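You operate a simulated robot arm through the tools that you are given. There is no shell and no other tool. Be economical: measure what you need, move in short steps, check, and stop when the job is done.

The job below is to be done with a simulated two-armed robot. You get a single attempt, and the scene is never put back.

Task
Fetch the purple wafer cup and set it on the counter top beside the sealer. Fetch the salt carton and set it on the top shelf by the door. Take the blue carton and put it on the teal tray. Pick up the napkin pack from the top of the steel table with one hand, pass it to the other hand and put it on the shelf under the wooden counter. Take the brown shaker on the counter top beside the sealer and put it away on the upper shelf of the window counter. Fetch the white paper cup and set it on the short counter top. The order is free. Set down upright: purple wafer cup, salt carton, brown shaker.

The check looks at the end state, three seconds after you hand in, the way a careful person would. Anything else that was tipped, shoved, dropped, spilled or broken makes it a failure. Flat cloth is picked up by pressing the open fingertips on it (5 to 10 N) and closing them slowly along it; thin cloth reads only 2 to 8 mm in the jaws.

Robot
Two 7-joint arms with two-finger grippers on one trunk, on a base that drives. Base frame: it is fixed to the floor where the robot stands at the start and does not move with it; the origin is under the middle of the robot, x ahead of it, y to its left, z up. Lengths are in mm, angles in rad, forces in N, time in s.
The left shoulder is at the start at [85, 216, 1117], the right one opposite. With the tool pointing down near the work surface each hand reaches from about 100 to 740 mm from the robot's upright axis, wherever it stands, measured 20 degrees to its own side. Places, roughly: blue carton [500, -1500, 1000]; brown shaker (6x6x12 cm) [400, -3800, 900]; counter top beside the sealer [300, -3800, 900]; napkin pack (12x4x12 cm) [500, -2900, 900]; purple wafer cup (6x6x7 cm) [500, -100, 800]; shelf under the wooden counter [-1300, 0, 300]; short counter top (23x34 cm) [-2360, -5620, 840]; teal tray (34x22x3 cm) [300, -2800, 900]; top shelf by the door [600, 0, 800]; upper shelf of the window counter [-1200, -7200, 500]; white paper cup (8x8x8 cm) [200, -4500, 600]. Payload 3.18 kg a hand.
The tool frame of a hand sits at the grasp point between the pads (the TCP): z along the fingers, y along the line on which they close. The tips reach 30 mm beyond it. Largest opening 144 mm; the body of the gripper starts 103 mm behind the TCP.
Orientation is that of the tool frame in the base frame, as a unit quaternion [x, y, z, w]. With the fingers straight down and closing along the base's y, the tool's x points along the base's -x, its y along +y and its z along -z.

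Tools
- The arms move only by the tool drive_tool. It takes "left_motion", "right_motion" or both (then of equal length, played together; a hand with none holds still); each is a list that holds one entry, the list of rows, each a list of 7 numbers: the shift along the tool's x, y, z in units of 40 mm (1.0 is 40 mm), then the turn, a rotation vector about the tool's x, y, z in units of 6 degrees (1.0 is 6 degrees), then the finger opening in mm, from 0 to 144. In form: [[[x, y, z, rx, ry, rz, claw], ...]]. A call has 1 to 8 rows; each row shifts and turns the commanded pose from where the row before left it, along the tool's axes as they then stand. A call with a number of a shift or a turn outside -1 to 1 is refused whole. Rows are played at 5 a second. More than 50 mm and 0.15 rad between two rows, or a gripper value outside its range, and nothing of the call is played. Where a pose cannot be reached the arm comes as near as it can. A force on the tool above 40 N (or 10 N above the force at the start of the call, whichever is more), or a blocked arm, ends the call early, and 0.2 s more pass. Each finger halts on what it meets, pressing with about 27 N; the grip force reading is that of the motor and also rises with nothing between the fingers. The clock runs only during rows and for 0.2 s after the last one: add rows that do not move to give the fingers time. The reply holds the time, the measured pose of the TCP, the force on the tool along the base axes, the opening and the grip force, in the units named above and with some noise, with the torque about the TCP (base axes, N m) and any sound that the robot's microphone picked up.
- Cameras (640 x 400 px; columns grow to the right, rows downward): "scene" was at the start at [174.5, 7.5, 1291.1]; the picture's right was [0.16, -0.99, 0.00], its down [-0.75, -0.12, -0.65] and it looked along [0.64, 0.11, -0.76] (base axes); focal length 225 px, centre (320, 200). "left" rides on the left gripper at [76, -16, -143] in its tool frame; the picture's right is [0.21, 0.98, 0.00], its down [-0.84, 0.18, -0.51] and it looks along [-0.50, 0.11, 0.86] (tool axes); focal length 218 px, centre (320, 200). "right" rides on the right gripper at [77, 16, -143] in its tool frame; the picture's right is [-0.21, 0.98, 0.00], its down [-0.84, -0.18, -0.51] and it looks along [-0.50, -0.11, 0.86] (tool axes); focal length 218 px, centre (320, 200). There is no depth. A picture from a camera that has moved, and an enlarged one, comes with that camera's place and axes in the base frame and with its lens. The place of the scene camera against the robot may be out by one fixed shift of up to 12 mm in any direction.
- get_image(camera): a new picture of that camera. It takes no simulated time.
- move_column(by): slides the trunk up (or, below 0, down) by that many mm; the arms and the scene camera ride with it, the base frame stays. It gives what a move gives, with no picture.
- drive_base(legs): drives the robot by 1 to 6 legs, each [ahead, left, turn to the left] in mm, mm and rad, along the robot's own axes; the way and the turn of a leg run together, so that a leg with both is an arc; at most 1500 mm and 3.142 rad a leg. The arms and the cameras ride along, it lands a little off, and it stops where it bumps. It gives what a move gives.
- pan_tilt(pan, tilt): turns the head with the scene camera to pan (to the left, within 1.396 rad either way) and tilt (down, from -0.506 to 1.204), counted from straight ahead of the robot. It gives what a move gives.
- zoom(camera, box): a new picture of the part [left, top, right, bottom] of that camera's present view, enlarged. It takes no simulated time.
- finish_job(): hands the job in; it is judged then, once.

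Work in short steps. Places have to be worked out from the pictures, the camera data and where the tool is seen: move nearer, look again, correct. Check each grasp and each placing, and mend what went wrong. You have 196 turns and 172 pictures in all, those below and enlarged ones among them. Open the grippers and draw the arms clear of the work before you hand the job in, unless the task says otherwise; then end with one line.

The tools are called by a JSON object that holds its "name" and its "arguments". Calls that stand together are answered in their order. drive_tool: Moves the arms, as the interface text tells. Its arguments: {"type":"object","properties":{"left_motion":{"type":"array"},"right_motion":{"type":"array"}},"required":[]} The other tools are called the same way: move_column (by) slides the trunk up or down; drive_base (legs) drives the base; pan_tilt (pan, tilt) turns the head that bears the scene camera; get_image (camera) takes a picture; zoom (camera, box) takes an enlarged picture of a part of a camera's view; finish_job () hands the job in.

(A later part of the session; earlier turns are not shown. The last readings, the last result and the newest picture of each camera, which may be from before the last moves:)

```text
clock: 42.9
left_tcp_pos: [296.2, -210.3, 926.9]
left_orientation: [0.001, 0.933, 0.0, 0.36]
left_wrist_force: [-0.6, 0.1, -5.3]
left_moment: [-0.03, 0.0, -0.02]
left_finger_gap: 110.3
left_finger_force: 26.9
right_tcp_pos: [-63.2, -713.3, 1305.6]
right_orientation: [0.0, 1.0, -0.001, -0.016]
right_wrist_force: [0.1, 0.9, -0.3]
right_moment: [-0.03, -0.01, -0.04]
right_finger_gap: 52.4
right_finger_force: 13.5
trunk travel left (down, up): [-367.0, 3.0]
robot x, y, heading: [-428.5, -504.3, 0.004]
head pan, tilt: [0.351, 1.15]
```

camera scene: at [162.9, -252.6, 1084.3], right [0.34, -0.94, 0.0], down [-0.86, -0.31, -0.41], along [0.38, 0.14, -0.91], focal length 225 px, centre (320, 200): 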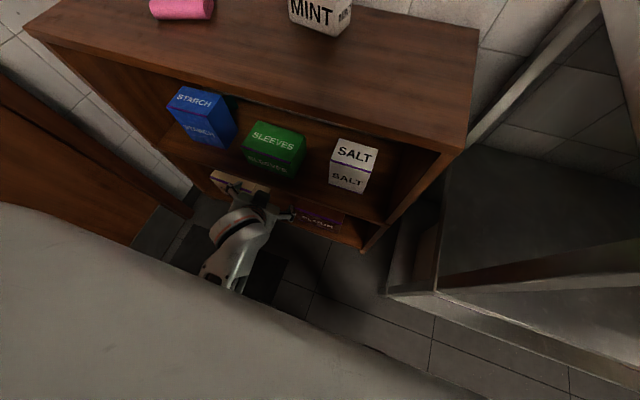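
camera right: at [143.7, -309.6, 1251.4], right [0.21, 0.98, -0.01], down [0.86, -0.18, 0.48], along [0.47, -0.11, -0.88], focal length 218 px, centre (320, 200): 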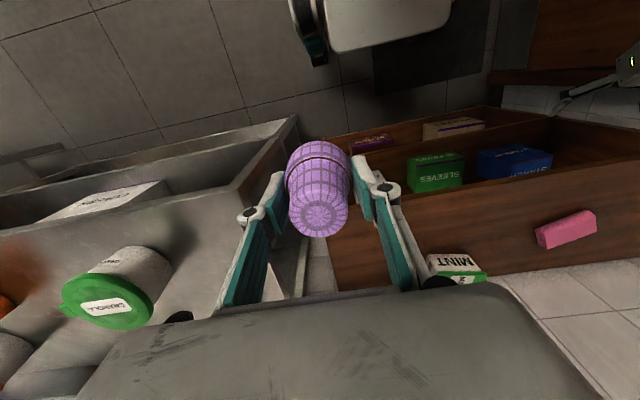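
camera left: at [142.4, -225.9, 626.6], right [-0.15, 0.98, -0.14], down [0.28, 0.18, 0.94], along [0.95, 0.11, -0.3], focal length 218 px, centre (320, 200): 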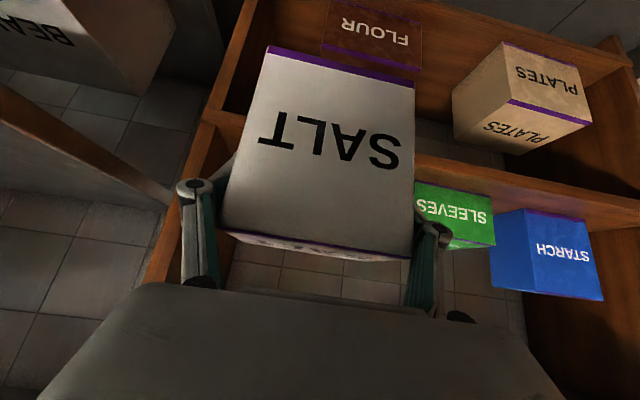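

The carton's bottom is at about 849, some 30 mm above the board. I check the board before moving over it.

{"name": "pan_tilt", "arguments": {"pan": 0.6, "tilt": 0.75}}

{"name": "get_image", "arguments": {"camera": "scene"}}

{"name": "get_image", "arguments": {"camera": "left"}}

```text
clock: 43.8
left_tcp_pos: [296.0, -210.2, 926.8]
left_orientation: [0.002, 0.932, 0.0, 0.361]
left_wrist_force: [0.6, -0.1, -5.1]
left_moment: [0.0, 0.04, -0.02]
left_finger_gap: 110.1
left_finger_force: 26.8
right_tcp_pos: [-63.2, -713.2, 1305.8]
right_orientation: [0.0, 1.0, 0.0, -0.016]
right_wrist_force: [0.3, -0.5, -0.7]
right_moment: [-0.02, -0.01, 0.01]
right_finger_gap: 52.3
right_finger_force: 13.9
trunk travel left (down, up): [-367.0, 3.0]
robot x, y, heading: [-425.5, -510.0, 0.002]
head pan, tilt: [0.6, 0.75]
```

```text
145 pictures are left
camera scene: at [-315.0, -464.8, 1469.7], right [0.57, -0.82, 0.0], down [-0.56, -0.39, -0.73], along [0.6, 0.41, -0.68], focal length 225 px, centre (320, 200)
```

scene: 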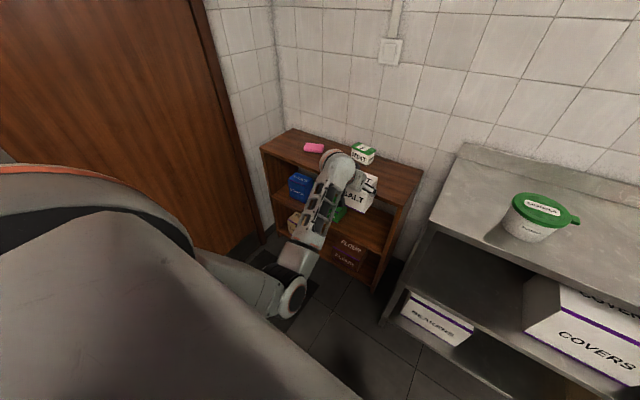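

```text
144 pictures are left
camera left: at [142.2, -226.1, 980.8], right [-0.15, 0.98, -0.14], down [0.28, 0.18, 0.94], along [0.95, 0.11, -0.3], focal length 218 px, centre (320, 200)
```

left: 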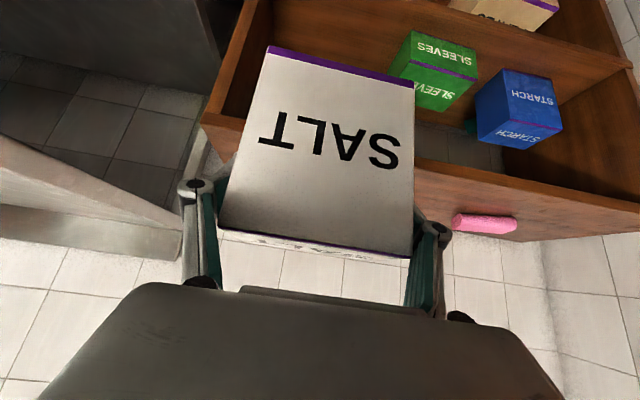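

The board is clear there; its right end is at y -362. I drive 190 mm forward so that the carton hangs over the board.

{"name": "drive_base", "arguments": {"legs": [[190, 0, 0]]}}

{"name": "get_image", "arguments": {"camera": "scene"}}

{"name": "get_image", "arguments": {"camera": "left"}}

```text
clock: 45.3
left_tcp_pos: [485.0, -212.0, 927.0]
left_orientation: [0.002, 0.933, 0.0, 0.36]
left_wrist_force: [1.0, 0.2, -4.9]
left_moment: [0.03, 0.07, 0.03]
left_finger_gap: 109.9
left_finger_force: 27.4
right_tcp_pos: [126.5, -713.1, 1304.5]
right_orientation: [0.0, 1.0, 0.0, -0.017]
right_wrist_force: [-0.1, -0.3, -1.2]
right_moment: [0.0, 0.03, 0.03]
right_finger_gap: 52.2
right_finger_force: 14.1
trunk travel left (down, up): [-367.0, 3.0]
robot x, y, heading: [-239.0, -507.6, 0.003]
head pan, tilt: [0.6, 0.75]
```

```text
143 pictures are left
camera scene: at [-124.8, -464.8, 1469.7], right [0.57, -0.82, 0.0], down [-0.56, -0.39, -0.73], along [0.6, 0.41, -0.68], focal length 225 px, centre (320, 200)
```

scene: 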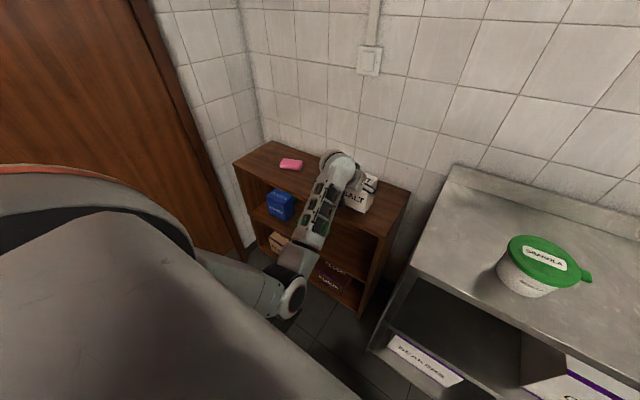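

```text
142 pictures are left
camera left: at [332.3, -226.9, 980.4], right [-0.15, 0.98, -0.14], down [0.28, 0.18, 0.94], along [0.95, 0.1, -0.3], focal length 218 px, centre (320, 200)
```

left: 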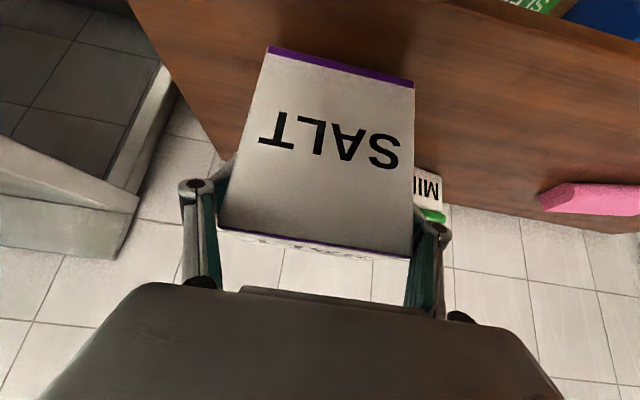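

The mint carton is further back and to the left, out of the way. I lower the salt gently while watching the force.

{"name": "drive_tool", "arguments": {"left_motion": [[[0.13, 0, 0.144, 0, 0, 0, 80], [0.13, 0, 0.144, 0, 0, 0, 80], [0.1, 0, 0.11, 0, 0, 0, 80], [0, 0, 0, 0, 0, 0, 80]]]}}

```text
clock: 46.3
left_tcp_pos: [485.6, -210.7, 909.2]
left_orientation: [0.002, 0.932, 0.0, 0.363]
left_wrist_force: [0.1, 1.7, 12.2]
left_moment: [-0.5, 0.62, -0.07]
left_finger_gap: 109.8
left_finger_force: 27.1
right_tcp_pos: [125.2, -714.1, 1307.0]
right_orientation: [0.0, 1.0, 0.0, -0.015]
right_wrist_force: [0.1, -0.2, -0.4]
right_moment: [0.01, 0.04, -0.03]
right_finger_gap: 52.5
right_finger_force: 14.2
trunk travel left (down, up): [-367.0, 3.0]
robot x, y, heading: [-239.1, -509.4, 0.0]
head pan, tilt: [0.6, 0.75]
```

The carton touches down with 17 N of contact at z 909. I open the fingers slowly.

{"name": "drive_tool", "arguments": {"left_motion": [[[0, 0, 0, 0, 0, 0, 108], [0, 0, 0, 0, 0, 0, 114], [0, 0, 0, 0, 0, 0, 122], [0, 0, 0, 0, 0, 0, 132], [0, 0, 0, 0, 0, 0, 144], [0, 0, 0, 0, 0, 0, 144]]]}}

{"name": "get_image", "arguments": {"camera": "left"}}

```text
clock: 47.7
left_tcp_pos: [484.1, -210.6, 906.5]
left_orientation: [0.003, 0.933, 0.0, 0.361]
left_wrist_force: [-0.4, 0.1, 0.6]
left_moment: [0.01, 0.02, 0.0]
left_finger_gap: 143.8
left_finger_force: 0.1
right_tcp_pos: [126.4, -713.9, 1306.5]
right_orientation: [0.0, 1.0, 0.0, -0.016]
right_wrist_force: [0.4, 0.6, -0.6]
right_moment: [0.03, -0.01, 0.01]
right_finger_gap: 52.3
right_finger_force: 14.1
trunk travel left (down, up): [-367.0, 3.0]
robot x, y, heading: [-234.7, -506.3, -0.002]
head pan, tilt: [0.6, 0.75]
```

```text
141 pictures are left
camera left: at [331.7, -226.9, 959.5], right [-0.15, 0.98, -0.14], down [0.28, 0.18, 0.94], along [0.95, 0.1, -0.3], focal length 218 px, centre (320, 200)
```

left: 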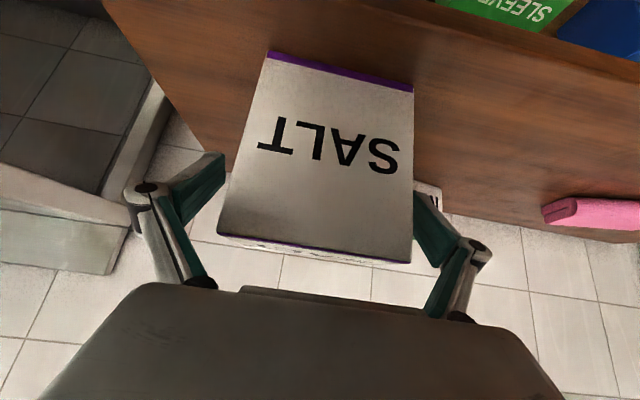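

The salt stands on its own. I back the robot straight away and check.

{"name": "drive_base", "arguments": {"legs": [[-300, 0, 0]]}}

{"name": "get_image", "arguments": {"camera": "left"}}

{"name": "pan_tilt", "arguments": {"pan": -0.5, "tilt": 0.5}}

{"name": "get_image", "arguments": {"camera": "scene"}}

```text
clock: 49.8
left_tcp_pos: [187.7, -212.0, 906.7]
left_orientation: [0.003, 0.933, -0.001, 0.361]
left_wrist_force: [-0.3, 0.0, -0.5]
left_moment: [0.02, -0.02, 0.0]
left_finger_gap: 144.2
left_finger_force: 0.1
right_tcp_pos: [-173.9, -714.0, 1305.9]
right_orientation: [0.001, 1.0, 0.0, -0.015]
right_wrist_force: [-0.4, 0.2, 0.0]
right_moment: [0.01, -0.06, 0.0]
right_finger_gap: 52.4
right_finger_force: 14.0
trunk travel left (down, up): [-367.0, 3.0]
robot x, y, heading: [-535.3, -506.6, -0.004]
head pan, tilt: [0.6, 0.75]
```

```text
140 pictures are left
camera left: at [33.3, -227.5, 959.9], right [-0.15, 0.98, -0.14], down [0.28, 0.18, 0.94], along [0.95, 0.1, -0.3], focal length 218 px, centre (320, 200)
```

left: 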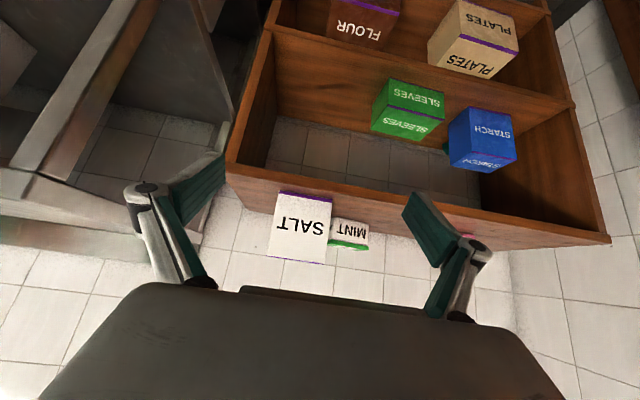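

```text
clock: 51.1
left_tcp_pos: [187.6, -211.3, 906.2]
left_orientation: [0.002, 0.932, 0.0, 0.362]
left_wrist_force: [0.2, -0.4, 0.0]
left_moment: [0.01, -0.02, 0.01]
left_finger_gap: 143.7
left_finger_force: 0.1
right_tcp_pos: [-174.0, -713.6, 1306.9]
right_orientation: [0.001, 1.0, 0.0, -0.016]
right_wrist_force: [0.5, 0.0, 0.0]
right_moment: [-0.04, -0.03, -0.05]
right_finger_gap: 52.2
right_finger_force: 14.0
trunk travel left (down, up): [-367.0, 3.0]
robot x, y, heading: [-531.8, -507.8, 0.005]
head pan, tilt: [-0.499, 0.499]
```

```text
139 pictures are left
camera scene: at [-413.1, -555.4, 1491.8], right [-0.48, -0.88, 0.0], down [-0.42, 0.23, -0.88], along [0.77, -0.42, -0.48], focal length 225 px, centre (320, 200)
```

scene: 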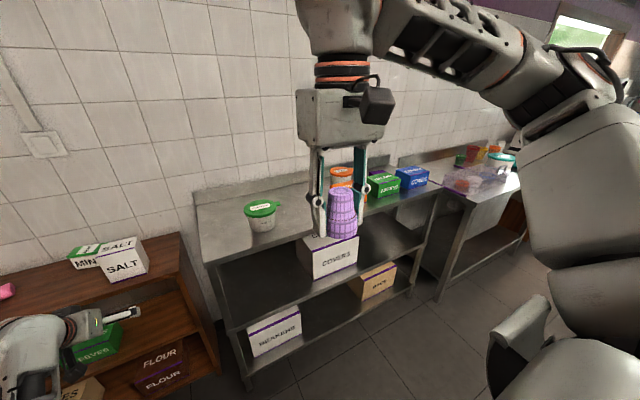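

The salt stands well on the top board. The blue carton sits at the right end of the first steel table, so I drive along it and look.

{"name": "drive_base", "arguments": {"legs": [[0, -1000, 0]]}}

{"name": "pan_tilt", "arguments": {"pan": -0.1, "tilt": 0.5}}

{"name": "get_image", "arguments": {"camera": "scene"}}

```text
clock: 60.2
left_tcp_pos: [189.5, -1211.1, 906.1]
left_orientation: [-0.001, 0.933, 0.001, 0.361]
left_wrist_force: [0.1, -0.1, 0.2]
left_moment: [0.0, 0.01, 0.0]
left_finger_gap: 143.9
left_finger_force: 0.1
right_tcp_pos: [-168.6, -1715.0, 1306.1]
right_orientation: [-0.003, 1.0, 0.0, -0.016]
right_wrist_force: [-0.2, -0.7, -0.3]
right_moment: [-0.01, 0.0, -0.01]
right_finger_gap: 52.6
right_finger_force: 14.3
trunk travel left (down, up): [-367.0, 3.0]
robot x, y, heading: [-533.8, -1512.4, 0.009]
head pan, tilt: [-0.499, 0.499]
```

```text
clock: 61.1
left_tcp_pos: [187.7, -1209.8, 906.8]
left_orientation: [-0.001, 0.933, 0.001, 0.36]
left_wrist_force: [-0.6, 0.3, 0.5]
left_moment: [0.03, -0.03, 0.02]
left_finger_gap: 144.0
left_finger_force: 0.0
right_tcp_pos: [-168.6, -1715.2, 1306.4]
right_orientation: [-0.003, 1.0, -0.001, -0.016]
right_wrist_force: [-0.1, -0.2, -0.2]
right_moment: [-0.01, 0.04, 0.02]
right_finger_gap: 52.2
right_finger_force: 14.0
trunk travel left (down, up): [-367.0, 3.0]
robot x, y, heading: [-531.5, -1508.3, 0.01]
head pan, tilt: [-0.099, 0.499]
```

```text
138 pictures are left
camera scene: at [-399.3, -1523.5, 1491.8], right [-0.09, -1.0, 0.0], down [-0.48, 0.04, -0.88], along [0.87, -0.08, -0.48], focal length 225 px, centre (320, 200)
```

scene: 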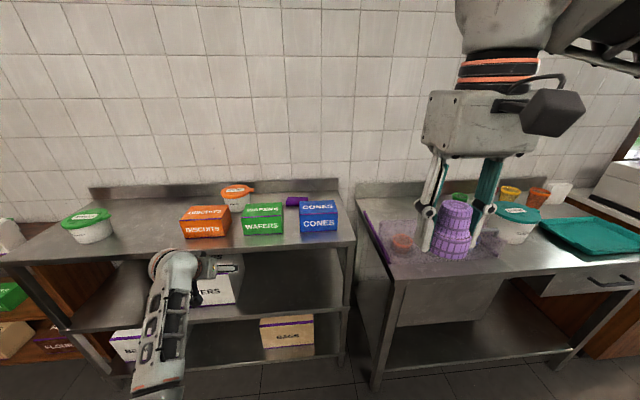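

The blue carton (CONES) is at about y -1590. I zoom in to judge its size.

{"name": "zoom", "arguments": {"camera": "scene", "box": [160, 150, 400, 300]}}

{"name": "zoom", "arguments": {"camera": "scene", "box": [340, 150, 640, 338]}}

```text
2.67 times, centred on (280, 225) of scene
camera zoom: at [-399.3, -1523.5, 1491.8], right [-0.09, -1.0, 0.0], down [-0.48, 0.04, -0.88], along [0.87, -0.08, -0.48], focal length 599 px, centre (427, 133)
```

zoom: 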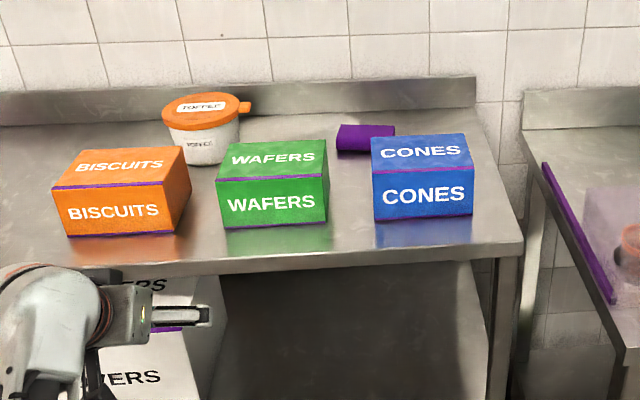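

```text
2.13 times, centred on (490, 244) of scene
camera zoom: at [-399.3, -1523.5, 1491.8], right [-0.09, -1.0, 0.0], down [-0.48, 0.04, -0.88], along [0.87, -0.08, -0.48], focal length 478 px, centre (-42, 106)
```

zoom: 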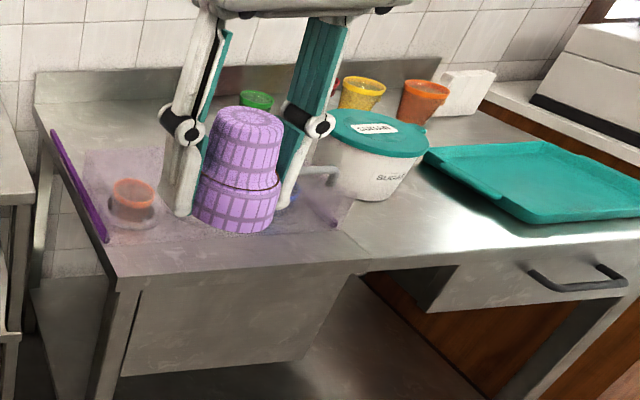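

The carton is about 155 wide, 120 deep and 85 high, so it needs a top grip with the fingers closing along x. I raise the left hand and turn it to point down with its jaws along x.

{"name": "drive_tool", "arguments": {"left_motion": [[[-0.199, 0, -0.966, 0, 0, 0, 144], [-0.199, 0, -0.966, 0, 0, 0, 144], [-0.199, 0, -0.966, 0, 0, 0, 144], [-0.199, 0, -0.966, 0, 0, 0, 144], [-0.199, 0, -0.966, 0, 0, 0, 144], [-0.199, 0, -0.966, 0, 0, 0, 144]]]}}

{"name": "drive_tool", "arguments": {"left_motion": [[[0, 0, 0, 0.367, 0.367, 0.951, 144], [0, 0, 0, 0.367, 0.367, 0.951, 144], [0, 0, 0, 0.367, 0.367, 0.951, 144], [0, 0, 0, 0.367, 0.367, 0.951, 144], [0, 0, 0, 0.367, 0.367, 0.951, 144], [0, 0, 0, 0.367, 0.367, 0.951, 144], [0, 0, 0, 0.367, 0.367, 0.951, 144], [0, 0, 0, 0.367, 0.367, 0.951, 144]]]}}

{"name": "drive_tool", "arguments": {"left_motion": [[[0, 0, 0, 0.367, 0.367, 0.951, 144], [0, 0, 0, 0.367, 0.367, 0.951, 144], [0, 0, 0, 0.367, 0.367, 0.951, 144], [0, 0, 0, 0.367, 0.367, 0.951, 144], [0, 0, 0, 0.367, 0.367, 0.951, 144], [0, 0, 0, 0.367, 0.367, 0.951, 144], [0, 0, 0, 0.367, 0.367, 0.951, 144], [0, 0, 0, 0, 0, 0, 144]]]}}

```text
clock: 62.0
left_tcp_pos: [132.7, -1225.5, 1059.5]
left_orientation: [0.088, 0.915, 0.082, 0.385]
left_wrist_force: [0.4, 0.5, -0.1]
left_moment: [-0.01, -0.01, 0.01]
left_finger_gap: 144.3
left_finger_force: 0.3
right_tcp_pos: [-169.1, -1715.8, 1305.9]
right_orientation: [-0.003, 1.0, -0.001, -0.016]
right_wrist_force: [0.0, -0.3, 0.2]
right_moment: [0.01, 0.01, -0.02]
right_finger_gap: 52.6
right_finger_force: 14.2
trunk travel left (down, up): [-367.0, 3.0]
robot x, y, heading: [-531.7, -1512.6, 0.007]
head pan, tilt: [-0.099, 0.499]
stopped in row 4 (left hand): the arm was blocked; the commanded pose is now the measured one
```

```text
clock: 62.9
left_tcp_pos: [139.4, -1268.8, 1080.8]
left_orientation: [0.312, 0.886, 0.13, 0.316]
left_wrist_force: [-0.4, 0.3, 1.3]
left_moment: [-0.01, 0.02, -0.04]
left_finger_gap: 143.9
left_finger_force: 0.1
right_tcp_pos: [-168.5, -1715.6, 1305.9]
right_orientation: [-0.003, 1.0, 0.0, -0.016]
right_wrist_force: [-0.8, -0.5, 0.2]
right_moment: [0.01, 0.0, -0.02]
right_finger_gap: 52.6
right_finger_force: 13.7
trunk travel left (down, up): [-367.0, 3.0]
robot x, y, heading: [-535.7, -1510.4, 0.014]
head pan, tilt: [-0.099, 0.499]
stopped in row 4 (left hand): the arm was blocked; the commanded pose is now the measured one
```

```text
clock: 64.6
left_tcp_pos: [142.0, -1204.2, 1085.0]
left_orientation: [0.594, 0.775, 0.212, 0.044]
left_wrist_force: [0.2, -0.6, -0.4]
left_moment: [-0.02, 0.02, -0.01]
left_finger_gap: 144.1
left_finger_force: 0.0
right_tcp_pos: [-168.1, -1713.1, 1307.3]
right_orientation: [-0.003, 1.0, 0.0, -0.016]
right_wrist_force: [0.0, 0.7, 0.3]
right_moment: [-0.02, -0.02, 0.01]
right_finger_gap: 52.4
right_finger_force: 14.3
trunk travel left (down, up): [-367.0, 3.0]
robot x, y, heading: [-533.4, -1514.8, 0.005]
head pan, tilt: [-0.099, 0.499]
stopped in row 8 (left hand): the arm was blocked; the commanded pose is now the measured one
```

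The turn is nearly done; I finish the remaining 29°.

{"name": "drive_tool", "arguments": {"left_motion": [[[0, 0, 0, 0.7, -0.46, 0.494, 144], [0, 0, 0, 0.7, -0.46, 0.494, 144], [0, 0, 0, 0.7, -0.46, 0.494, 144], [0, 0, 0, 0.7, -0.46, 0.494, 144], [0, 0, 0, 0.7, -0.46, 0.494, 144], [0, 0, 0, 0, 0, 0, 144]]]}}

{"name": "get_image", "arguments": {"camera": "left"}}

```text
clock: 65.4
left_tcp_pos: [126.8, -1158.7, 1053.7]
left_orientation: [0.662, 0.725, 0.169, -0.079]
left_wrist_force: [0.5, 0.0, 0.7]
left_moment: [0.02, -0.01, 0.01]
left_finger_gap: 144.3
left_finger_force: 0.0
right_tcp_pos: [-168.4, -1714.4, 1306.0]
right_orientation: [-0.004, 1.0, 0.0, -0.016]
right_wrist_force: [1.4, -0.8, 0.3]
right_moment: [0.05, 0.01, -0.05]
right_finger_gap: 52.4
right_finger_force: 13.7
trunk travel left (down, up): [-367.0, 3.0]
robot x, y, heading: [-535.8, -1509.1, 0.003]
head pan, tilt: [-0.099, 0.499]
stopped in row 3 (left hand): the arm was blocked; the commanded pose is now the measured one
```

```text
135 pictures are left
camera left: at [86.9, -1137.6, 1209.3], right [0.94, 0.26, 0.21], down [0.21, -0.95, 0.21], along [0.25, -0.16, -0.96], focal length 218 px, centre (320, 200)
```

left: 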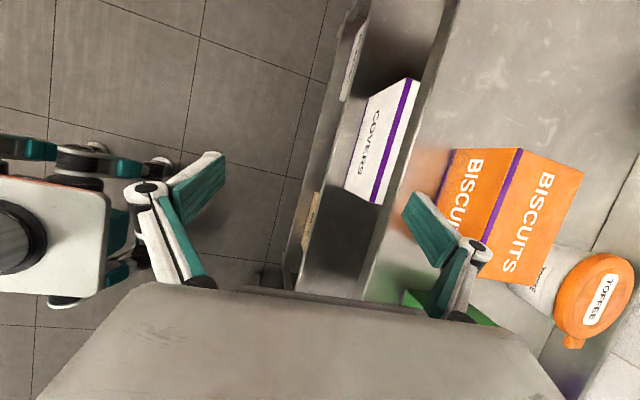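

The hand is near the edge of its reach, so I draw it in 120 mm and 80 mm to the right, then finish the rotation.

{"name": "drive_tool", "arguments": {"left_motion": [[[0.108, -0.987, 0.005, 0, 0, 0, 144], [0.108, -0.987, 0.005, 0, 0, 0, 144], [0.108, -0.987, 0.005, 0, 0, 0, 144], [-0.933, -0.067, -0.454, 0, 0, 0, 144], [-0.933, -0.067, -0.454, 0, 0, 0, 144]]]}}

{"name": "drive_tool", "arguments": {"left_motion": [[[0, 0, 0, 0.305, -0.84, 0.21, 144], [0, 0, 0, 0.305, -0.84, 0.21, 144], [0, 0, 0, 0.305, -0.84, 0.21, 144], [0, 0, 0, 0.305, -0.84, 0.21, 144], [0, 0, 0, 0, 0, 0, 144]]]}}

```text
clock: 65.9
left_tcp_pos: [48.8, -1035.9, 1081.5]
left_orientation: [0.59, 0.766, 0.22, -0.125]
left_wrist_force: [0.6, -0.5, -0.2]
left_moment: [0.03, 0.03, 0.01]
left_finger_gap: 144.0
left_finger_force: 0.0
right_tcp_pos: [-168.2, -1714.3, 1306.6]
right_orientation: [-0.004, 1.0, 0.0, -0.015]
right_wrist_force: [0.2, 0.3, -0.6]
right_moment: [-0.01, 0.0, 0.01]
right_finger_gap: 52.4
right_finger_force: 14.4
trunk travel left (down, up): [-367.0, 3.0]
robot x, y, heading: [-533.6, -1510.6, 0.003]
head pan, tilt: [-0.099, 0.499]
stopped in row 2 (left hand): the arm was blocked; the commanded pose is now the measured one
```

```text
clock: 66.6
left_tcp_pos: [75.1, -1066.7, 1139.3]
left_orientation: [0.65, 0.708, 0.244, -0.13]
left_wrist_force: [0.2, -0.5, 0.6]
left_moment: [0.04, 0.01, 0.01]
left_finger_gap: 144.0
left_finger_force: 0.1
right_tcp_pos: [-167.8, -1714.8, 1305.6]
right_orientation: [-0.004, 1.0, 0.001, -0.015]
right_wrist_force: [0.2, -1.4, -0.8]
right_moment: [0.02, -0.01, 0.0]
right_finger_gap: 52.4
right_finger_force: 13.9
trunk travel left (down, up): [-367.0, 3.0]
robot x, y, heading: [-532.8, -1509.3, 0.01]
head pan, tilt: [-0.099, 0.499]
stopped in row 3 (left hand): the arm was blocked; the commanded pose is now the measured one
```

The arm is fighting a joint limit. I look at its posture before going on.

{"name": "pan_tilt", "arguments": {"pan": 0.7, "tilt": 0.6}}

{"name": "get_image", "arguments": {"camera": "scene"}}

```text
clock: 67.7
left_tcp_pos: [77.6, -1065.7, 1138.9]
left_orientation: [0.65, 0.708, 0.244, -0.129]
left_wrist_force: [-0.8, 0.0, 0.6]
left_moment: [0.0, -0.02, 0.03]
left_finger_gap: 143.9
left_finger_force: 0.0
right_tcp_pos: [-167.7, -1713.9, 1305.1]
right_orientation: [-0.005, 1.0, 0.0, -0.016]
right_wrist_force: [-0.1, 0.4, -1.1]
right_moment: [-0.01, 0.0, 0.01]
right_finger_gap: 52.2
right_finger_force: 14.6
trunk travel left (down, up): [-367.0, 3.0]
robot x, y, heading: [-532.2, -1510.9, 0.007]
head pan, tilt: [0.7, 0.6]
```

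```text
134 pictures are left
camera scene: at [-422.6, -1457.0, 1482.7], right [0.65, -0.76, 0.0], down [-0.43, -0.37, -0.83], along [0.63, 0.54, -0.56], focal length 225 px, centre (320, 200)
```

scene: 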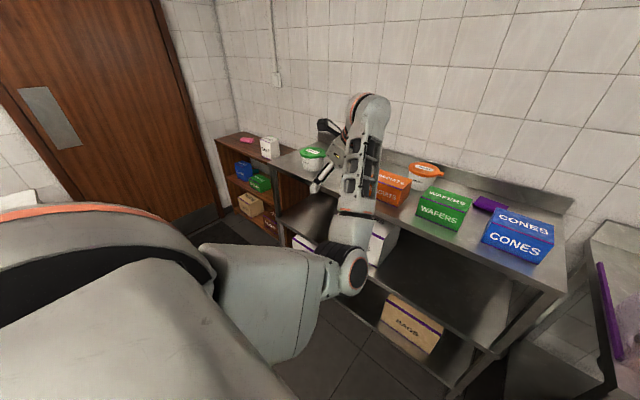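

The left arm is in an elbow-low posture that makes a top-down turn hard. I'll do the top grasps with the right arm, so the cup gets delivered first. I look along the way.

{"name": "pan_tilt", "arguments": {"pan": -0.9, "tilt": 0.35}}

{"name": "get_image", "arguments": {"camera": "scene"}}

```text
clock: 69.4
left_tcp_pos: [74.4, -1064.0, 1139.5]
left_orientation: [0.65, 0.708, 0.244, -0.129]
left_wrist_force: [0.6, 0.8, -0.5]
left_moment: [0.0, -0.01, 0.02]
left_finger_gap: 143.9
left_finger_force: 0.1
right_tcp_pos: [-167.7, -1713.7, 1307.4]
right_orientation: [-0.005, 1.0, 0.0, -0.015]
right_wrist_force: [-0.2, -0.9, -0.3]
right_moment: [-0.01, -0.04, 0.0]
right_finger_gap: 52.4
right_finger_force: 14.1
trunk travel left (down, up): [-367.0, 3.0]
robot x, y, heading: [-533.7, -1509.4, 0.009]
head pan, tilt: [-0.901, 0.351]
```

```text
133 pictures are left
camera scene: at [-431.4, -1587.0, 1505.4], right [-0.78, -0.63, 0.0], down [-0.22, 0.27, -0.94], along [0.59, -0.73, -0.34], focal length 225 px, centre (320, 200)
```

scene: 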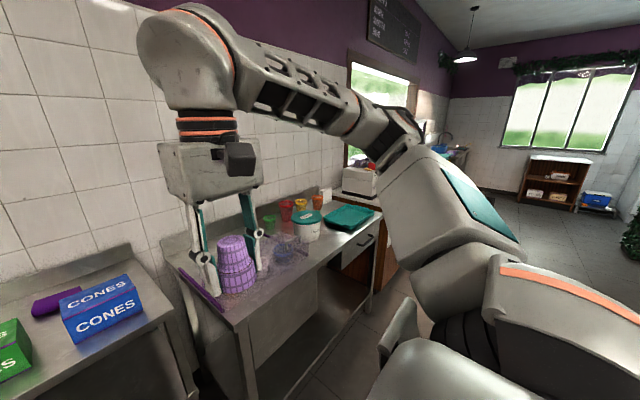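

The floor looks clear to the right. I drive 1300 mm along and look at the next table and the sealer counter.

{"name": "drive_base", "arguments": {"legs": [[0, -1300, 0]]}}

{"name": "pan_tilt", "arguments": {"pan": -0.75, "tilt": 0.55}}

{"name": "get_image", "arguments": {"camera": "scene"}}

{"name": "get_image", "arguments": {"camera": "right"}}

```text
clock: 81.0
left_tcp_pos: [85.1, -2364.5, 1139.0]
left_orientation: [0.651, 0.707, 0.244, -0.129]
left_wrist_force: [-0.8, 0.7, 0.4]
left_moment: [-0.03, 0.03, 0.0]
left_finger_gap: 144.0
left_finger_force: 0.0
right_tcp_pos: [-160.9, -3012.9, 1306.7]
right_orientation: [-0.002, 1.0, 0.001, -0.016]
right_wrist_force: [0.4, 0.1, -0.1]
right_moment: [-0.01, -0.02, 0.02]
right_finger_gap: 52.3
right_finger_force: 14.1
trunk travel left (down, up): [-367.0, 3.0]
robot x, y, heading: [-522.9, -2806.4, 0.006]
head pan, tilt: [-0.901, 0.351]
```

```text
clock: 81.7
left_tcp_pos: [84.9, -2362.6, 1138.6]
left_orientation: [0.65, 0.708, 0.245, -0.13]
left_wrist_force: [-0.7, 0.1, 0.2]
left_moment: [-0.03, -0.05, 0.02]
left_finger_gap: 144.1
left_finger_force: 0.1
right_tcp_pos: [-161.0, -3012.4, 1307.4]
right_orientation: [-0.003, 1.0, 0.0, -0.016]
right_wrist_force: [-1.1, 0.0, -0.8]
right_moment: [-0.05, -0.02, 0.02]
right_finger_gap: 52.4
right_finger_force: 14.0
trunk travel left (down, up): [-367.0, 3.0]
robot x, y, heading: [-527.8, -2806.8, 0.005]
head pan, tilt: [-0.75, 0.55]
```

```text
132 pictures are left
camera scene: at [-415.5, -2873.2, 1487.3], right [-0.68, -0.73, 0.0], down [-0.38, 0.35, -0.85], along [0.63, -0.58, -0.52], focal length 225 px, centre (320, 200)
```

scene: 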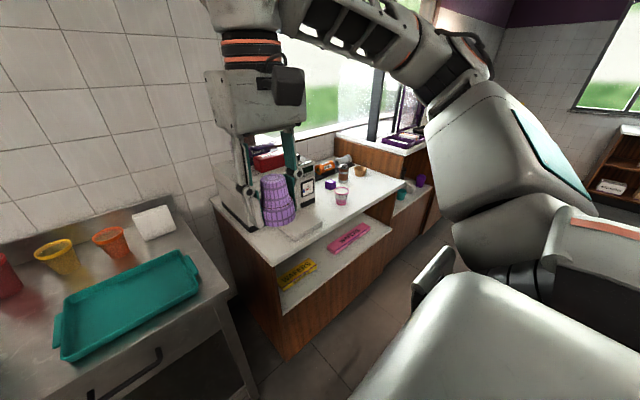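

```text
131 pictures are left
camera right: at [-230.9, -2996.4, 1451.5], right [0.2, 0.98, -0.01], down [0.86, -0.17, 0.48], along [0.47, -0.1, -0.88], focal length 218 px, centre (320, 200)
```

right: 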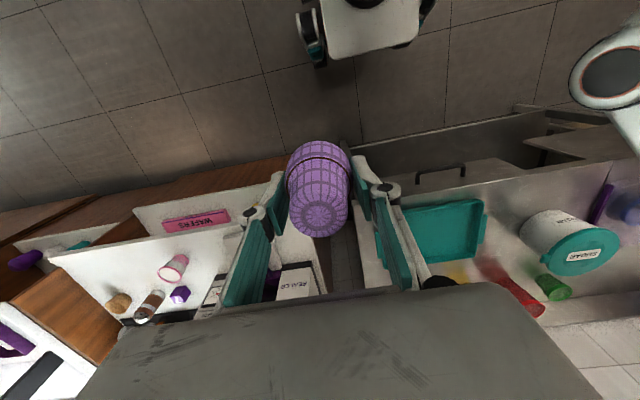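

The sealer counter is ahead on the right, and I see the napkin pack at the back of the steel table. I zoom in on the counter.

{"name": "zoom", "arguments": {"camera": "scene", "box": [210, 130, 450, 280]}}

{"name": "zoom", "arguments": {"camera": "right", "box": [40, 180, 340, 368]}}

```text
2.67 times, centred on (330, 205) of scene
camera zoom: at [-415.5, -2873.2, 1487.3], right [-0.68, -0.73, 0.0], down [-0.38, 0.35, -0.85], along [0.63, -0.58, -0.52], focal length 599 px, centre (293, 187)
```

zoom: 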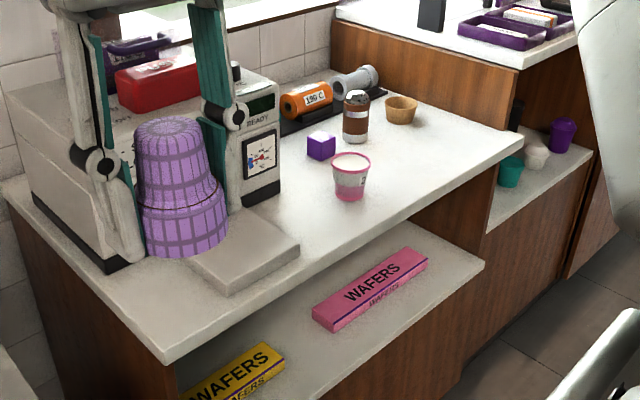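

```text
2.13 times, centred on (190, 274) of right
camera zoom: at [-230.9, -2996.4, 1451.5], right [0.2, 0.98, -0.01], down [0.86, -0.17, 0.48], along [0.47, -0.1, -0.88], focal length 464 px, centre (597, 43)
```

zoom: 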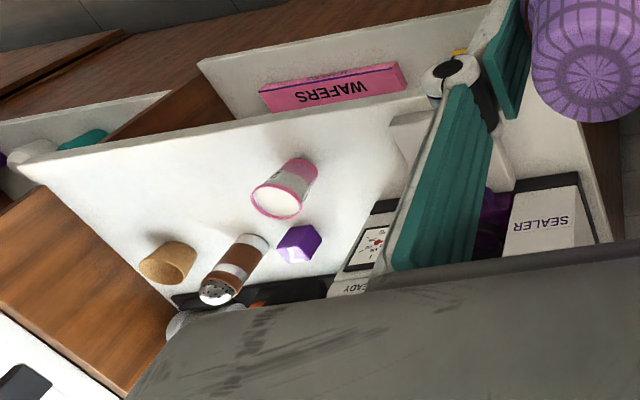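

The free spot on the counter is around [200, -3800]. The left arm's elbow hangs low in front, so before approaching I back off a little and unwind the left arm to a plain downward pose.

{"name": "drive_base", "arguments": {"legs": [[-200, 0, 0]]}}

{"name": "drive_tool", "arguments": {"left_motion": [[[0, 0, 0, 0.37, -0.197, -0.986, 144], [0, 0, 0, 0.37, -0.197, -0.986, 144], [0, 0, 0, 0.37, -0.197, -0.986, 144], [0, 0, 0, 0.37, -0.197, -0.986, 144], [0, 0, 0, 0.37, -0.197, -0.986, 144], [0, 0, 0, 0.37, -0.197, -0.986, 144], [0, 0, 0, 0.37, -0.197, -0.986, 144]]]}}

{"name": "drive_tool", "arguments": {"left_motion": [[[0, 0, 0, 0.37, -0.197, -0.986, 144], [0, 0, 0, 0.37, -0.197, -0.986, 144], [0, 0, 0, 0.37, -0.197, -0.986, 144], [0, 0, 0, 0.37, -0.197, -0.986, 144], [0, 0, 0, 0.37, -0.197, -0.986, 144], [0, 0, 0, 0.37, -0.197, -0.986, 144], [0, 0, 0, 0.37, -0.197, -0.986, 144]]]}}

```text
clock: 83.3
left_tcp_pos: [-115.4, -2363.6, 1139.5]
left_orientation: [0.65, 0.707, 0.245, -0.129]
left_wrist_force: [0.3, -0.2, 0.2]
left_moment: [0.01, -0.05, -0.04]
left_finger_gap: 143.8
left_finger_force: 0.1
right_tcp_pos: [-361.7, -3013.9, 1306.0]
right_orientation: [-0.004, 1.0, 0.0, -0.016]
right_wrist_force: [0.7, -1.0, 0.4]
right_moment: [0.02, -0.01, -0.02]
right_finger_gap: 52.4
right_finger_force: 13.8
trunk travel left (down, up): [-367.0, 3.0]
robot x, y, heading: [-728.3, -2804.0, 0.009]
head pan, tilt: [-0.75, 0.55]
```

```text
clock: 84.0
left_tcp_pos: [-100.9, -2380.8, 1191.9]
left_orientation: [0.581, 0.735, 0.313, -0.154]
left_wrist_force: [-0.1, -0.1, 0.6]
left_moment: [-0.02, 0.02, -0.01]
left_finger_gap: 144.0
left_finger_force: 0.2
right_tcp_pos: [-360.1, -3014.6, 1306.0]
right_orientation: [-0.003, 1.0, 0.0, -0.016]
right_wrist_force: [0.1, -1.0, 0.6]
right_moment: [-0.03, -0.04, 0.06]
right_finger_gap: 52.5
right_finger_force: 13.9
trunk travel left (down, up): [-367.0, 3.0]
robot x, y, heading: [-726.5, -2804.7, 0.003]
head pan, tilt: [-0.75, 0.55]
stopped in row 3 (left hand): the arm was blocked; the commanded pose is now the measured one
```

```text
clock: 84.6
left_tcp_pos: [-87.6, -2406.3, 1249.0]
left_orientation: [0.508, 0.752, 0.391, -0.153]
left_wrist_force: [0.6, 0.9, 0.0]
left_moment: [0.0, -0.01, 0.01]
left_finger_gap: 143.9
left_finger_force: 0.0
right_tcp_pos: [-360.6, -3013.5, 1306.4]
right_orientation: [-0.003, 1.0, 0.0, -0.017]
right_wrist_force: [-0.4, -0.5, -0.1]
right_moment: [0.01, 0.0, 0.01]
right_finger_gap: 52.6
right_finger_force: 14.7
trunk travel left (down, up): [-367.0, 3.0]
robot x, y, heading: [-722.6, -2806.7, 0.005]
head pan, tilt: [-0.75, 0.55]
stopped in row 3 (left hand): the arm was blocked; the commanded pose is now the measured one
```

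I look at the left arm's actual posture again.

{"name": "pan_tilt", "arguments": {"pan": 0.6, "tilt": 0.6}}

{"name": "get_image", "arguments": {"camera": "scene"}}

{"name": "get_image", "arguments": {"camera": "right"}}

```text
clock: 86.1
left_tcp_pos: [-88.9, -2406.1, 1248.8]
left_orientation: [0.508, 0.752, 0.39, -0.152]
left_wrist_force: [0.0, -0.4, -0.1]
left_moment: [0.01, 0.0, -0.04]
left_finger_gap: 144.1
left_finger_force: 0.0
right_tcp_pos: [-360.5, -3013.8, 1306.5]
right_orientation: [-0.003, 1.0, 0.0, -0.017]
right_wrist_force: [-0.6, -0.3, 0.0]
right_moment: [0.04, 0.02, 0.0]
right_finger_gap: 52.4
right_finger_force: 13.6
trunk travel left (down, up): [-367.0, 3.0]
robot x, y, heading: [-725.0, -2806.3, 0.006]
head pan, tilt: [0.6, 0.6]
```

```text
128 pictures are left
camera scene: at [-608.9, -2762.8, 1482.7], right [0.57, -0.82, 0.0], down [-0.46, -0.32, -0.83], along [0.68, 0.47, -0.56], focal length 225 px, centre (320, 200)
```

scene: 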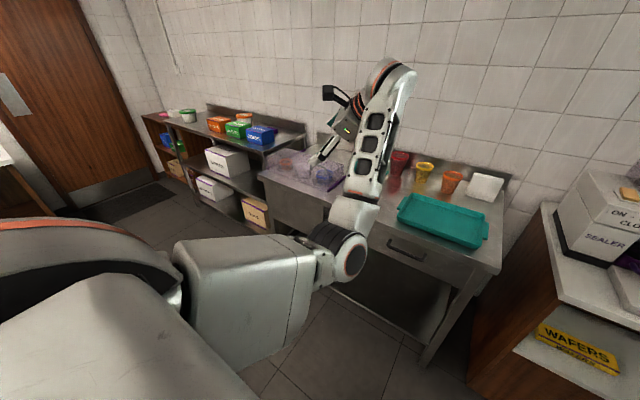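

```text
127 pictures are left
camera right: at [-430.7, -2997.0, 1451.4], right [0.2, 0.98, -0.01], down [0.86, -0.17, 0.48], along [0.47, -0.1, -0.88], focal length 218 px, centre (320, 200)
```

right: 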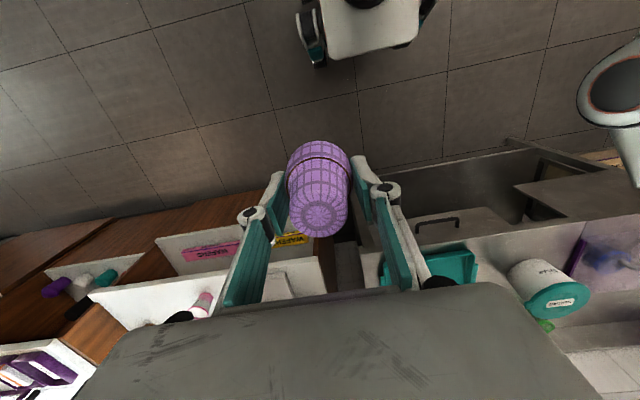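

The left arm's elbow is down and its forearm up. I'll keep it out of the way by approaching the counters with the robot turned 45° to the left, so only the right arm faces the work.

{"name": "drive_base", "arguments": {"legs": [[0, -1100, 0], [0, 0, 0.785]]}}

{"name": "pan_tilt", "arguments": {"pan": -0.75, "tilt": 0.6}}

{"name": "get_image", "arguments": {"camera": "scene"}}

```text
clock: 98.0
left_tcp_pos: [-550.4, -3167.2, 1248.7]
left_orientation: [0.183, 0.889, 0.302, -0.29]
left_wrist_force: [0.5, -0.1, 0.5]
left_moment: [-0.02, -0.03, 0.01]
left_finger_gap: 144.1
left_finger_force: 0.0
right_tcp_pos: [-315.5, -3789.6, 1306.9]
right_orientation: [-0.384, 0.923, -0.007, -0.015]
right_wrist_force: [0.2, -1.0, -0.4]
right_moment: [-0.03, 0.0, 0.01]
right_finger_gap: 52.4
right_finger_force: 13.7
trunk travel left (down, up): [-367.0, 3.0]
robot x, y, heading: [-716.8, -3902.2, 0.792]
head pan, tilt: [0.6, 0.6]
```

```text
clock: 99.5
left_tcp_pos: [-552.3, -3168.3, 1248.8]
left_orientation: [0.183, 0.889, 0.302, -0.291]
left_wrist_force: [0.1, 0.5, 0.1]
left_moment: [0.0, -0.03, -0.04]
left_finger_gap: 144.1
left_finger_force: 0.1
right_tcp_pos: [-315.4, -3790.4, 1306.3]
right_orientation: [-0.384, 0.923, -0.007, -0.016]
right_wrist_force: [0.3, -0.1, 0.0]
right_moment: [0.02, -0.02, 0.01]
right_finger_gap: 52.2
right_finger_force: 13.8
trunk travel left (down, up): [-367.0, 3.0]
robot x, y, heading: [-721.3, -3903.5, 0.787]
head pan, tilt: [-0.75, 0.6]
```

```text
126 pictures are left
camera scene: at [-598.6, -3875.1, 1482.7], right [0.04, -1.0, 0.0], down [-0.56, -0.02, -0.83], along [0.82, 0.03, -0.56], focal length 225 px, centre (320, 200)
```

scene: 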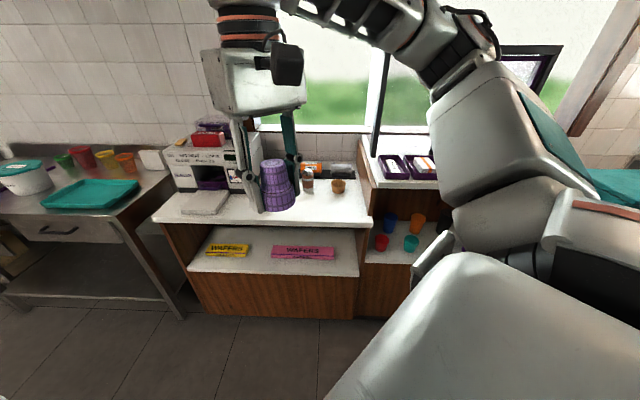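

Good view. I drive towards the counter diagonally, keeping this heading, and then reach with the right arm.

{"name": "drive_base", "arguments": {"legs": [[258, -293, 0]]}}

{"name": "pan_tilt", "arguments": {"pan": -0.7, "tilt": 0.85}}

{"name": "get_image", "arguments": {"camera": "scene"}}

{"name": "get_image", "arguments": {"camera": "right"}}

```text
clock: 102.7
left_tcp_pos: [-160.8, -3188.2, 1248.7]
left_orientation: [0.182, 0.889, 0.302, -0.292]
left_wrist_force: [-0.1, 0.8, 0.1]
left_moment: [0.01, 0.01, -0.01]
left_finger_gap: 144.1
left_finger_force: 0.1
right_tcp_pos: [74.9, -3810.5, 1306.0]
right_orientation: [-0.385, 0.923, -0.007, -0.015]
right_wrist_force: [0.0, -0.3, -0.3]
right_moment: [0.02, 0.01, -0.03]
right_finger_gap: 52.3
right_finger_force: 13.6
trunk travel left (down, up): [-367.0, 3.0]
robot x, y, heading: [-327.8, -3921.8, 0.786]
head pan, tilt: [-0.75, 0.6]
```

```text
clock: 103.5
left_tcp_pos: [-161.7, -3187.7, 1248.7]
left_orientation: [0.18, 0.889, 0.301, -0.293]
left_wrist_force: [0.3, 0.9, 0.8]
left_moment: [-0.02, 0.0, -0.01]
left_finger_gap: 144.1
left_finger_force: 0.1
right_tcp_pos: [75.3, -3809.8, 1306.2]
right_orientation: [-0.385, 0.923, -0.007, -0.015]
right_wrist_force: [0.3, -0.4, -0.3]
right_moment: [0.01, -0.02, 0.01]
right_finger_gap: 52.3
right_finger_force: 13.8
trunk travel left (down, up): [-367.0, 3.0]
robot x, y, heading: [-324.7, -3922.2, 0.792]
head pan, tilt: [-0.7, 0.85]
```

```text
125 pictures are left
camera scene: at [-218.0, -3892.0, 1461.9], right [0.09, -1.0, 0.0], down [-0.75, -0.07, -0.66], along [0.66, 0.06, -0.75], focal length 225 px, centre (320, 200)
```

scene: 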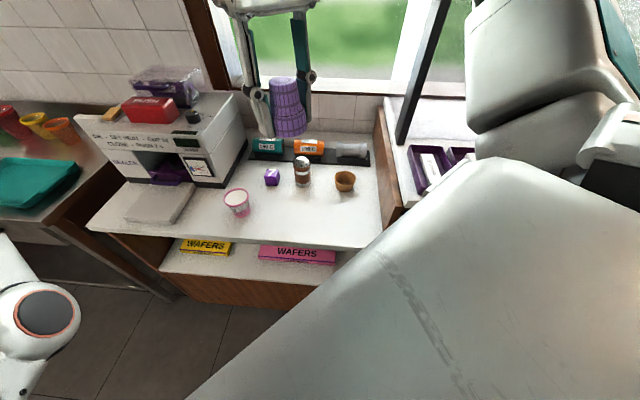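

```text
124 pictures are left
camera right: at [15.0, -3850.0, 1451.5], right [-0.55, 0.84, -0.01], down [0.73, 0.48, 0.48], along [0.4, 0.26, -0.88], focal length 218 px, centre (320, 200)
```

right: 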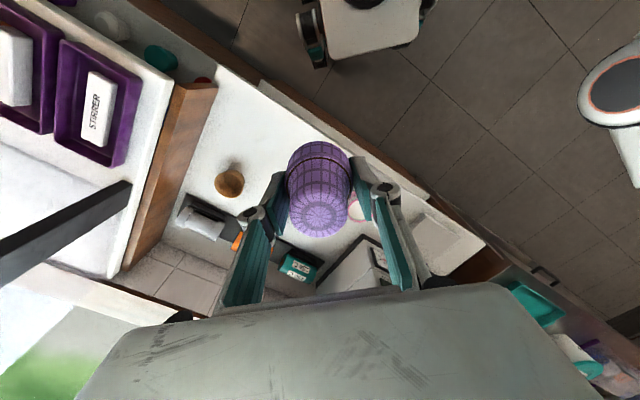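

All counter items are located: shaker [337, -3778], pink cup [194, -3594], bowl [340, -3929]. I move the cup over [190, -3800] and lower it part of the way.

{"name": "drive_tool", "arguments": {"right_motion": [[[-0.72, -0.634, 0, 0, 0, 0, 30], [-0.72, -0.634, 0, 0, 0, 0, 30], [-0.72, -0.634, 0, 0, 0, 0, 30], [0, 0, 1, 0, 0, 0, 30], [0, 0, 1, 0, 0, 0, 30], [0, 0, 1, 0, 0, 0, 30], [0, 0, 1, 0, 0, 0, 30], [0, 0, 1, 0, 0, 0, 30]]]}}

{"name": "drive_tool", "arguments": {"right_motion": [[[0, 0, 1, 0, 0, 0, 30], [0, 0, 1, 0, 0, 0, 30], [0, 0, 0.75, 0, 0, 0, 30], [0, 0, 0, 0, 0, 0, 30]]]}}

{"name": "get_image", "arguments": {"camera": "scene"}}

{"name": "get_image", "arguments": {"camera": "right"}}

```text
clock: 105.3
left_tcp_pos: [-161.2, -3187.2, 1248.0]
left_orientation: [0.182, 0.889, 0.302, -0.291]
left_wrist_force: [0.5, 0.4, 0.0]
left_moment: [0.01, -0.03, -0.01]
left_finger_gap: 144.0
left_finger_force: 0.1
right_tcp_pos: [186.1, -3807.1, 1104.3]
right_orientation: [-0.385, 0.923, -0.006, -0.015]
right_wrist_force: [1.2, 1.0, 0.3]
right_moment: [0.0, 0.02, -0.02]
right_finger_gap: 52.5
right_finger_force: 14.7
trunk travel left (down, up): [-367.0, 3.0]
robot x, y, heading: [-328.9, -3926.1, 0.793]
head pan, tilt: [-0.7, 0.85]
```

```text
clock: 106.3
left_tcp_pos: [-161.9, -3187.4, 1248.6]
left_orientation: [0.181, 0.889, 0.302, -0.291]
left_wrist_force: [-0.9, 0.2, -0.4]
left_moment: [-0.02, 0.0, -0.06]
left_finger_gap: 143.9
left_finger_force: 0.1
right_tcp_pos: [183.9, -3810.3, 994.7]
right_orientation: [-0.385, 0.923, -0.006, -0.015]
right_wrist_force: [-0.6, -0.3, -0.4]
right_moment: [0.0, -0.02, 0.01]
right_finger_gap: 51.9
right_finger_force: 13.7
trunk travel left (down, up): [-367.0, 3.0]
robot x, y, heading: [-326.7, -3923.3, 0.79]
head pan, tilt: [-0.7, 0.85]
```

```text
123 pictures are left
camera scene: at [-218.2, -3892.1, 1461.8], right [0.09, -1.0, 0.0], down [-0.75, -0.07, -0.66], along [0.66, 0.06, -0.75], focal length 225 px, centre (320, 200)
```

scene: 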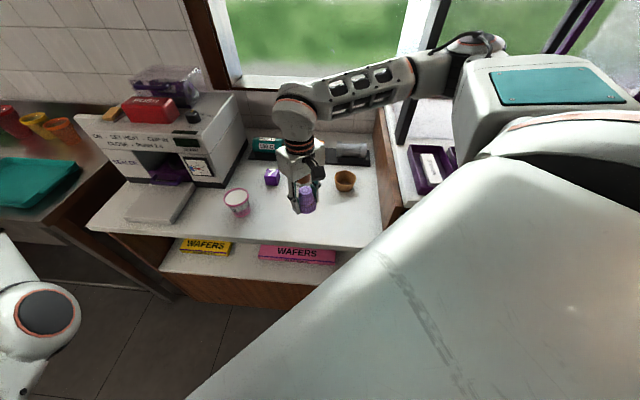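

```text
122 pictures are left
camera right: at [123.3, -3849.2, 1139.1], right [-0.55, 0.84, -0.01], down [0.73, 0.48, 0.48], along [0.41, 0.26, -0.88], focal length 218 px, centre (320, 200)
```

right: 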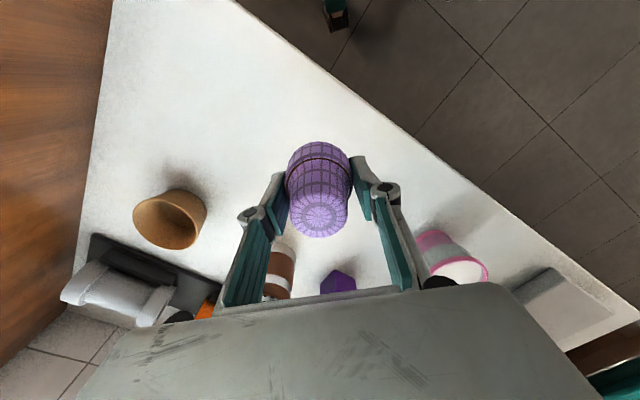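

There is clear space all around. I level the hand by 1.9° and lower the cup in small steps until it touches.

{"name": "drive_tool", "arguments": {"right_motion": [[[0, 0, 0.5, 0, -0.3, 0, 30], [0, 0, 0.5, 0, 0, 0, 30], [0, 0, 0.15, 0, 0, 0, 30], [0, 0, 0.12, 0, 0, 0, 30], [0, 0, 0.1, 0, 0, 0, 30], [0, 0, 0.1, 0, 0, 0, 30], [0, 0, 0, 0, 0, 0, 30]]]}}

```text
clock: 107.9
left_tcp_pos: [-160.3, -3187.4, 1248.4]
left_orientation: [0.182, 0.889, 0.303, -0.291]
left_wrist_force: [0.7, -0.3, 0.4]
left_moment: [0.0, 0.01, -0.01]
left_finger_gap: 143.8
left_finger_force: 0.2
right_tcp_pos: [183.9, -3809.8, 933.8]
right_orientation: [-0.386, 0.923, 0.0, -0.001]
right_wrist_force: [0.3, -0.2, -0.2]
right_moment: [0.02, 0.0, -0.01]
right_finger_gap: 52.5
right_finger_force: 14.1
trunk travel left (down, up): [-367.0, 3.0]
robot x, y, heading: [-327.1, -3922.5, 0.789]
head pan, tilt: [-0.7, 0.85]
```

No contact yet at z 934, so I continue in 4 mm steps.

{"name": "drive_tool", "arguments": {"right_motion": [[[0, 0, 0.1, 0, 0, 0, 30], [0, 0, 0.1, 0, 0, 0, 30], [0, 0, 0.1, 0, 0, 0, 30], [0, 0, 0, 0, 0, 0, 30]]]}}

{"name": "get_image", "arguments": {"camera": "right"}}

```text
clock: 108.9
left_tcp_pos: [-161.8, -3188.0, 1248.5]
left_orientation: [0.182, 0.889, 0.302, -0.291]
left_wrist_force: [0.6, -0.1, 0.3]
left_moment: [0.0, 0.03, 0.02]
left_finger_gap: 144.1
left_finger_force: 0.0
right_tcp_pos: [182.1, -3810.9, 923.0]
right_orientation: [-0.385, 0.923, 0.0, 0.0]
right_wrist_force: [0.2, -0.5, 0.5]
right_moment: [0.02, -0.01, 0.01]
right_finger_gap: 52.5
right_finger_force: 14.1
trunk travel left (down, up): [-367.0, 3.0]
robot x, y, heading: [-329.0, -3922.6, 0.79]
head pan, tilt: [-0.7, 0.85]
```

```text
121 pictures are left
camera right: at [119.2, -3853.0, 1065.7], right [-0.55, 0.84, 0.0], down [0.72, 0.47, 0.51], along [0.42, 0.28, -0.86], focal length 218 px, centre (320, 200)
```

right: 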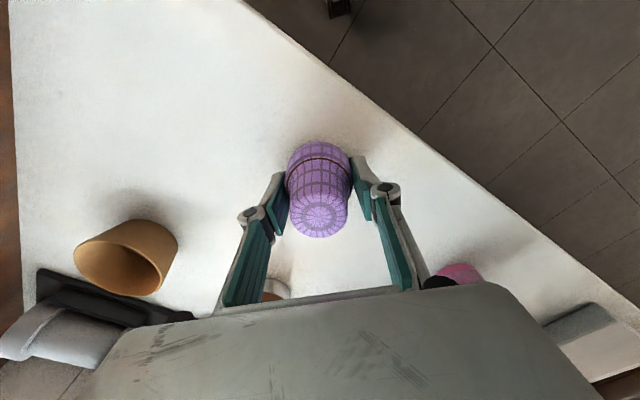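

Still in the air, so I keep lowering in steps.

{"name": "drive_tool", "arguments": {"right_motion": [[[0, 0, 0.12, 0, 0, 0, 30], [0, 0, 0.12, 0, 0, 0, 30], [0, 0, 0.12, 0, 0, 0, 30], [0, 0, 0.12, 0, 0, 0, 30], [0, 0, 0, 0, 0, 0, 30]]]}}

```text
clock: 109.9
left_tcp_pos: [-162.3, -3188.5, 1250.3]
left_orientation: [0.182, 0.889, 0.303, -0.291]
left_wrist_force: [0.7, -0.2, -0.6]
left_moment: [0.01, 0.03, 0.04]
left_finger_gap: 143.9
left_finger_force: 0.0
right_tcp_pos: [182.3, -3810.7, 910.0]
right_orientation: [-0.384, 0.923, 0.0, 0.001]
right_wrist_force: [-4.8, -9.9, 23.1]
right_moment: [-0.54, 0.01, -0.13]
right_finger_gap: 52.7
right_finger_force: 13.5
trunk travel left (down, up): [-367.0, 3.0]
robot x, y, heading: [-325.0, -3923.4, 0.794]
head pan, tilt: [-0.7, 0.85]
stopped in row 5 (right hand): the force on the tool passed its limit at 44 N (the readings are from after the stop); the commanded pose is now the measured one
```

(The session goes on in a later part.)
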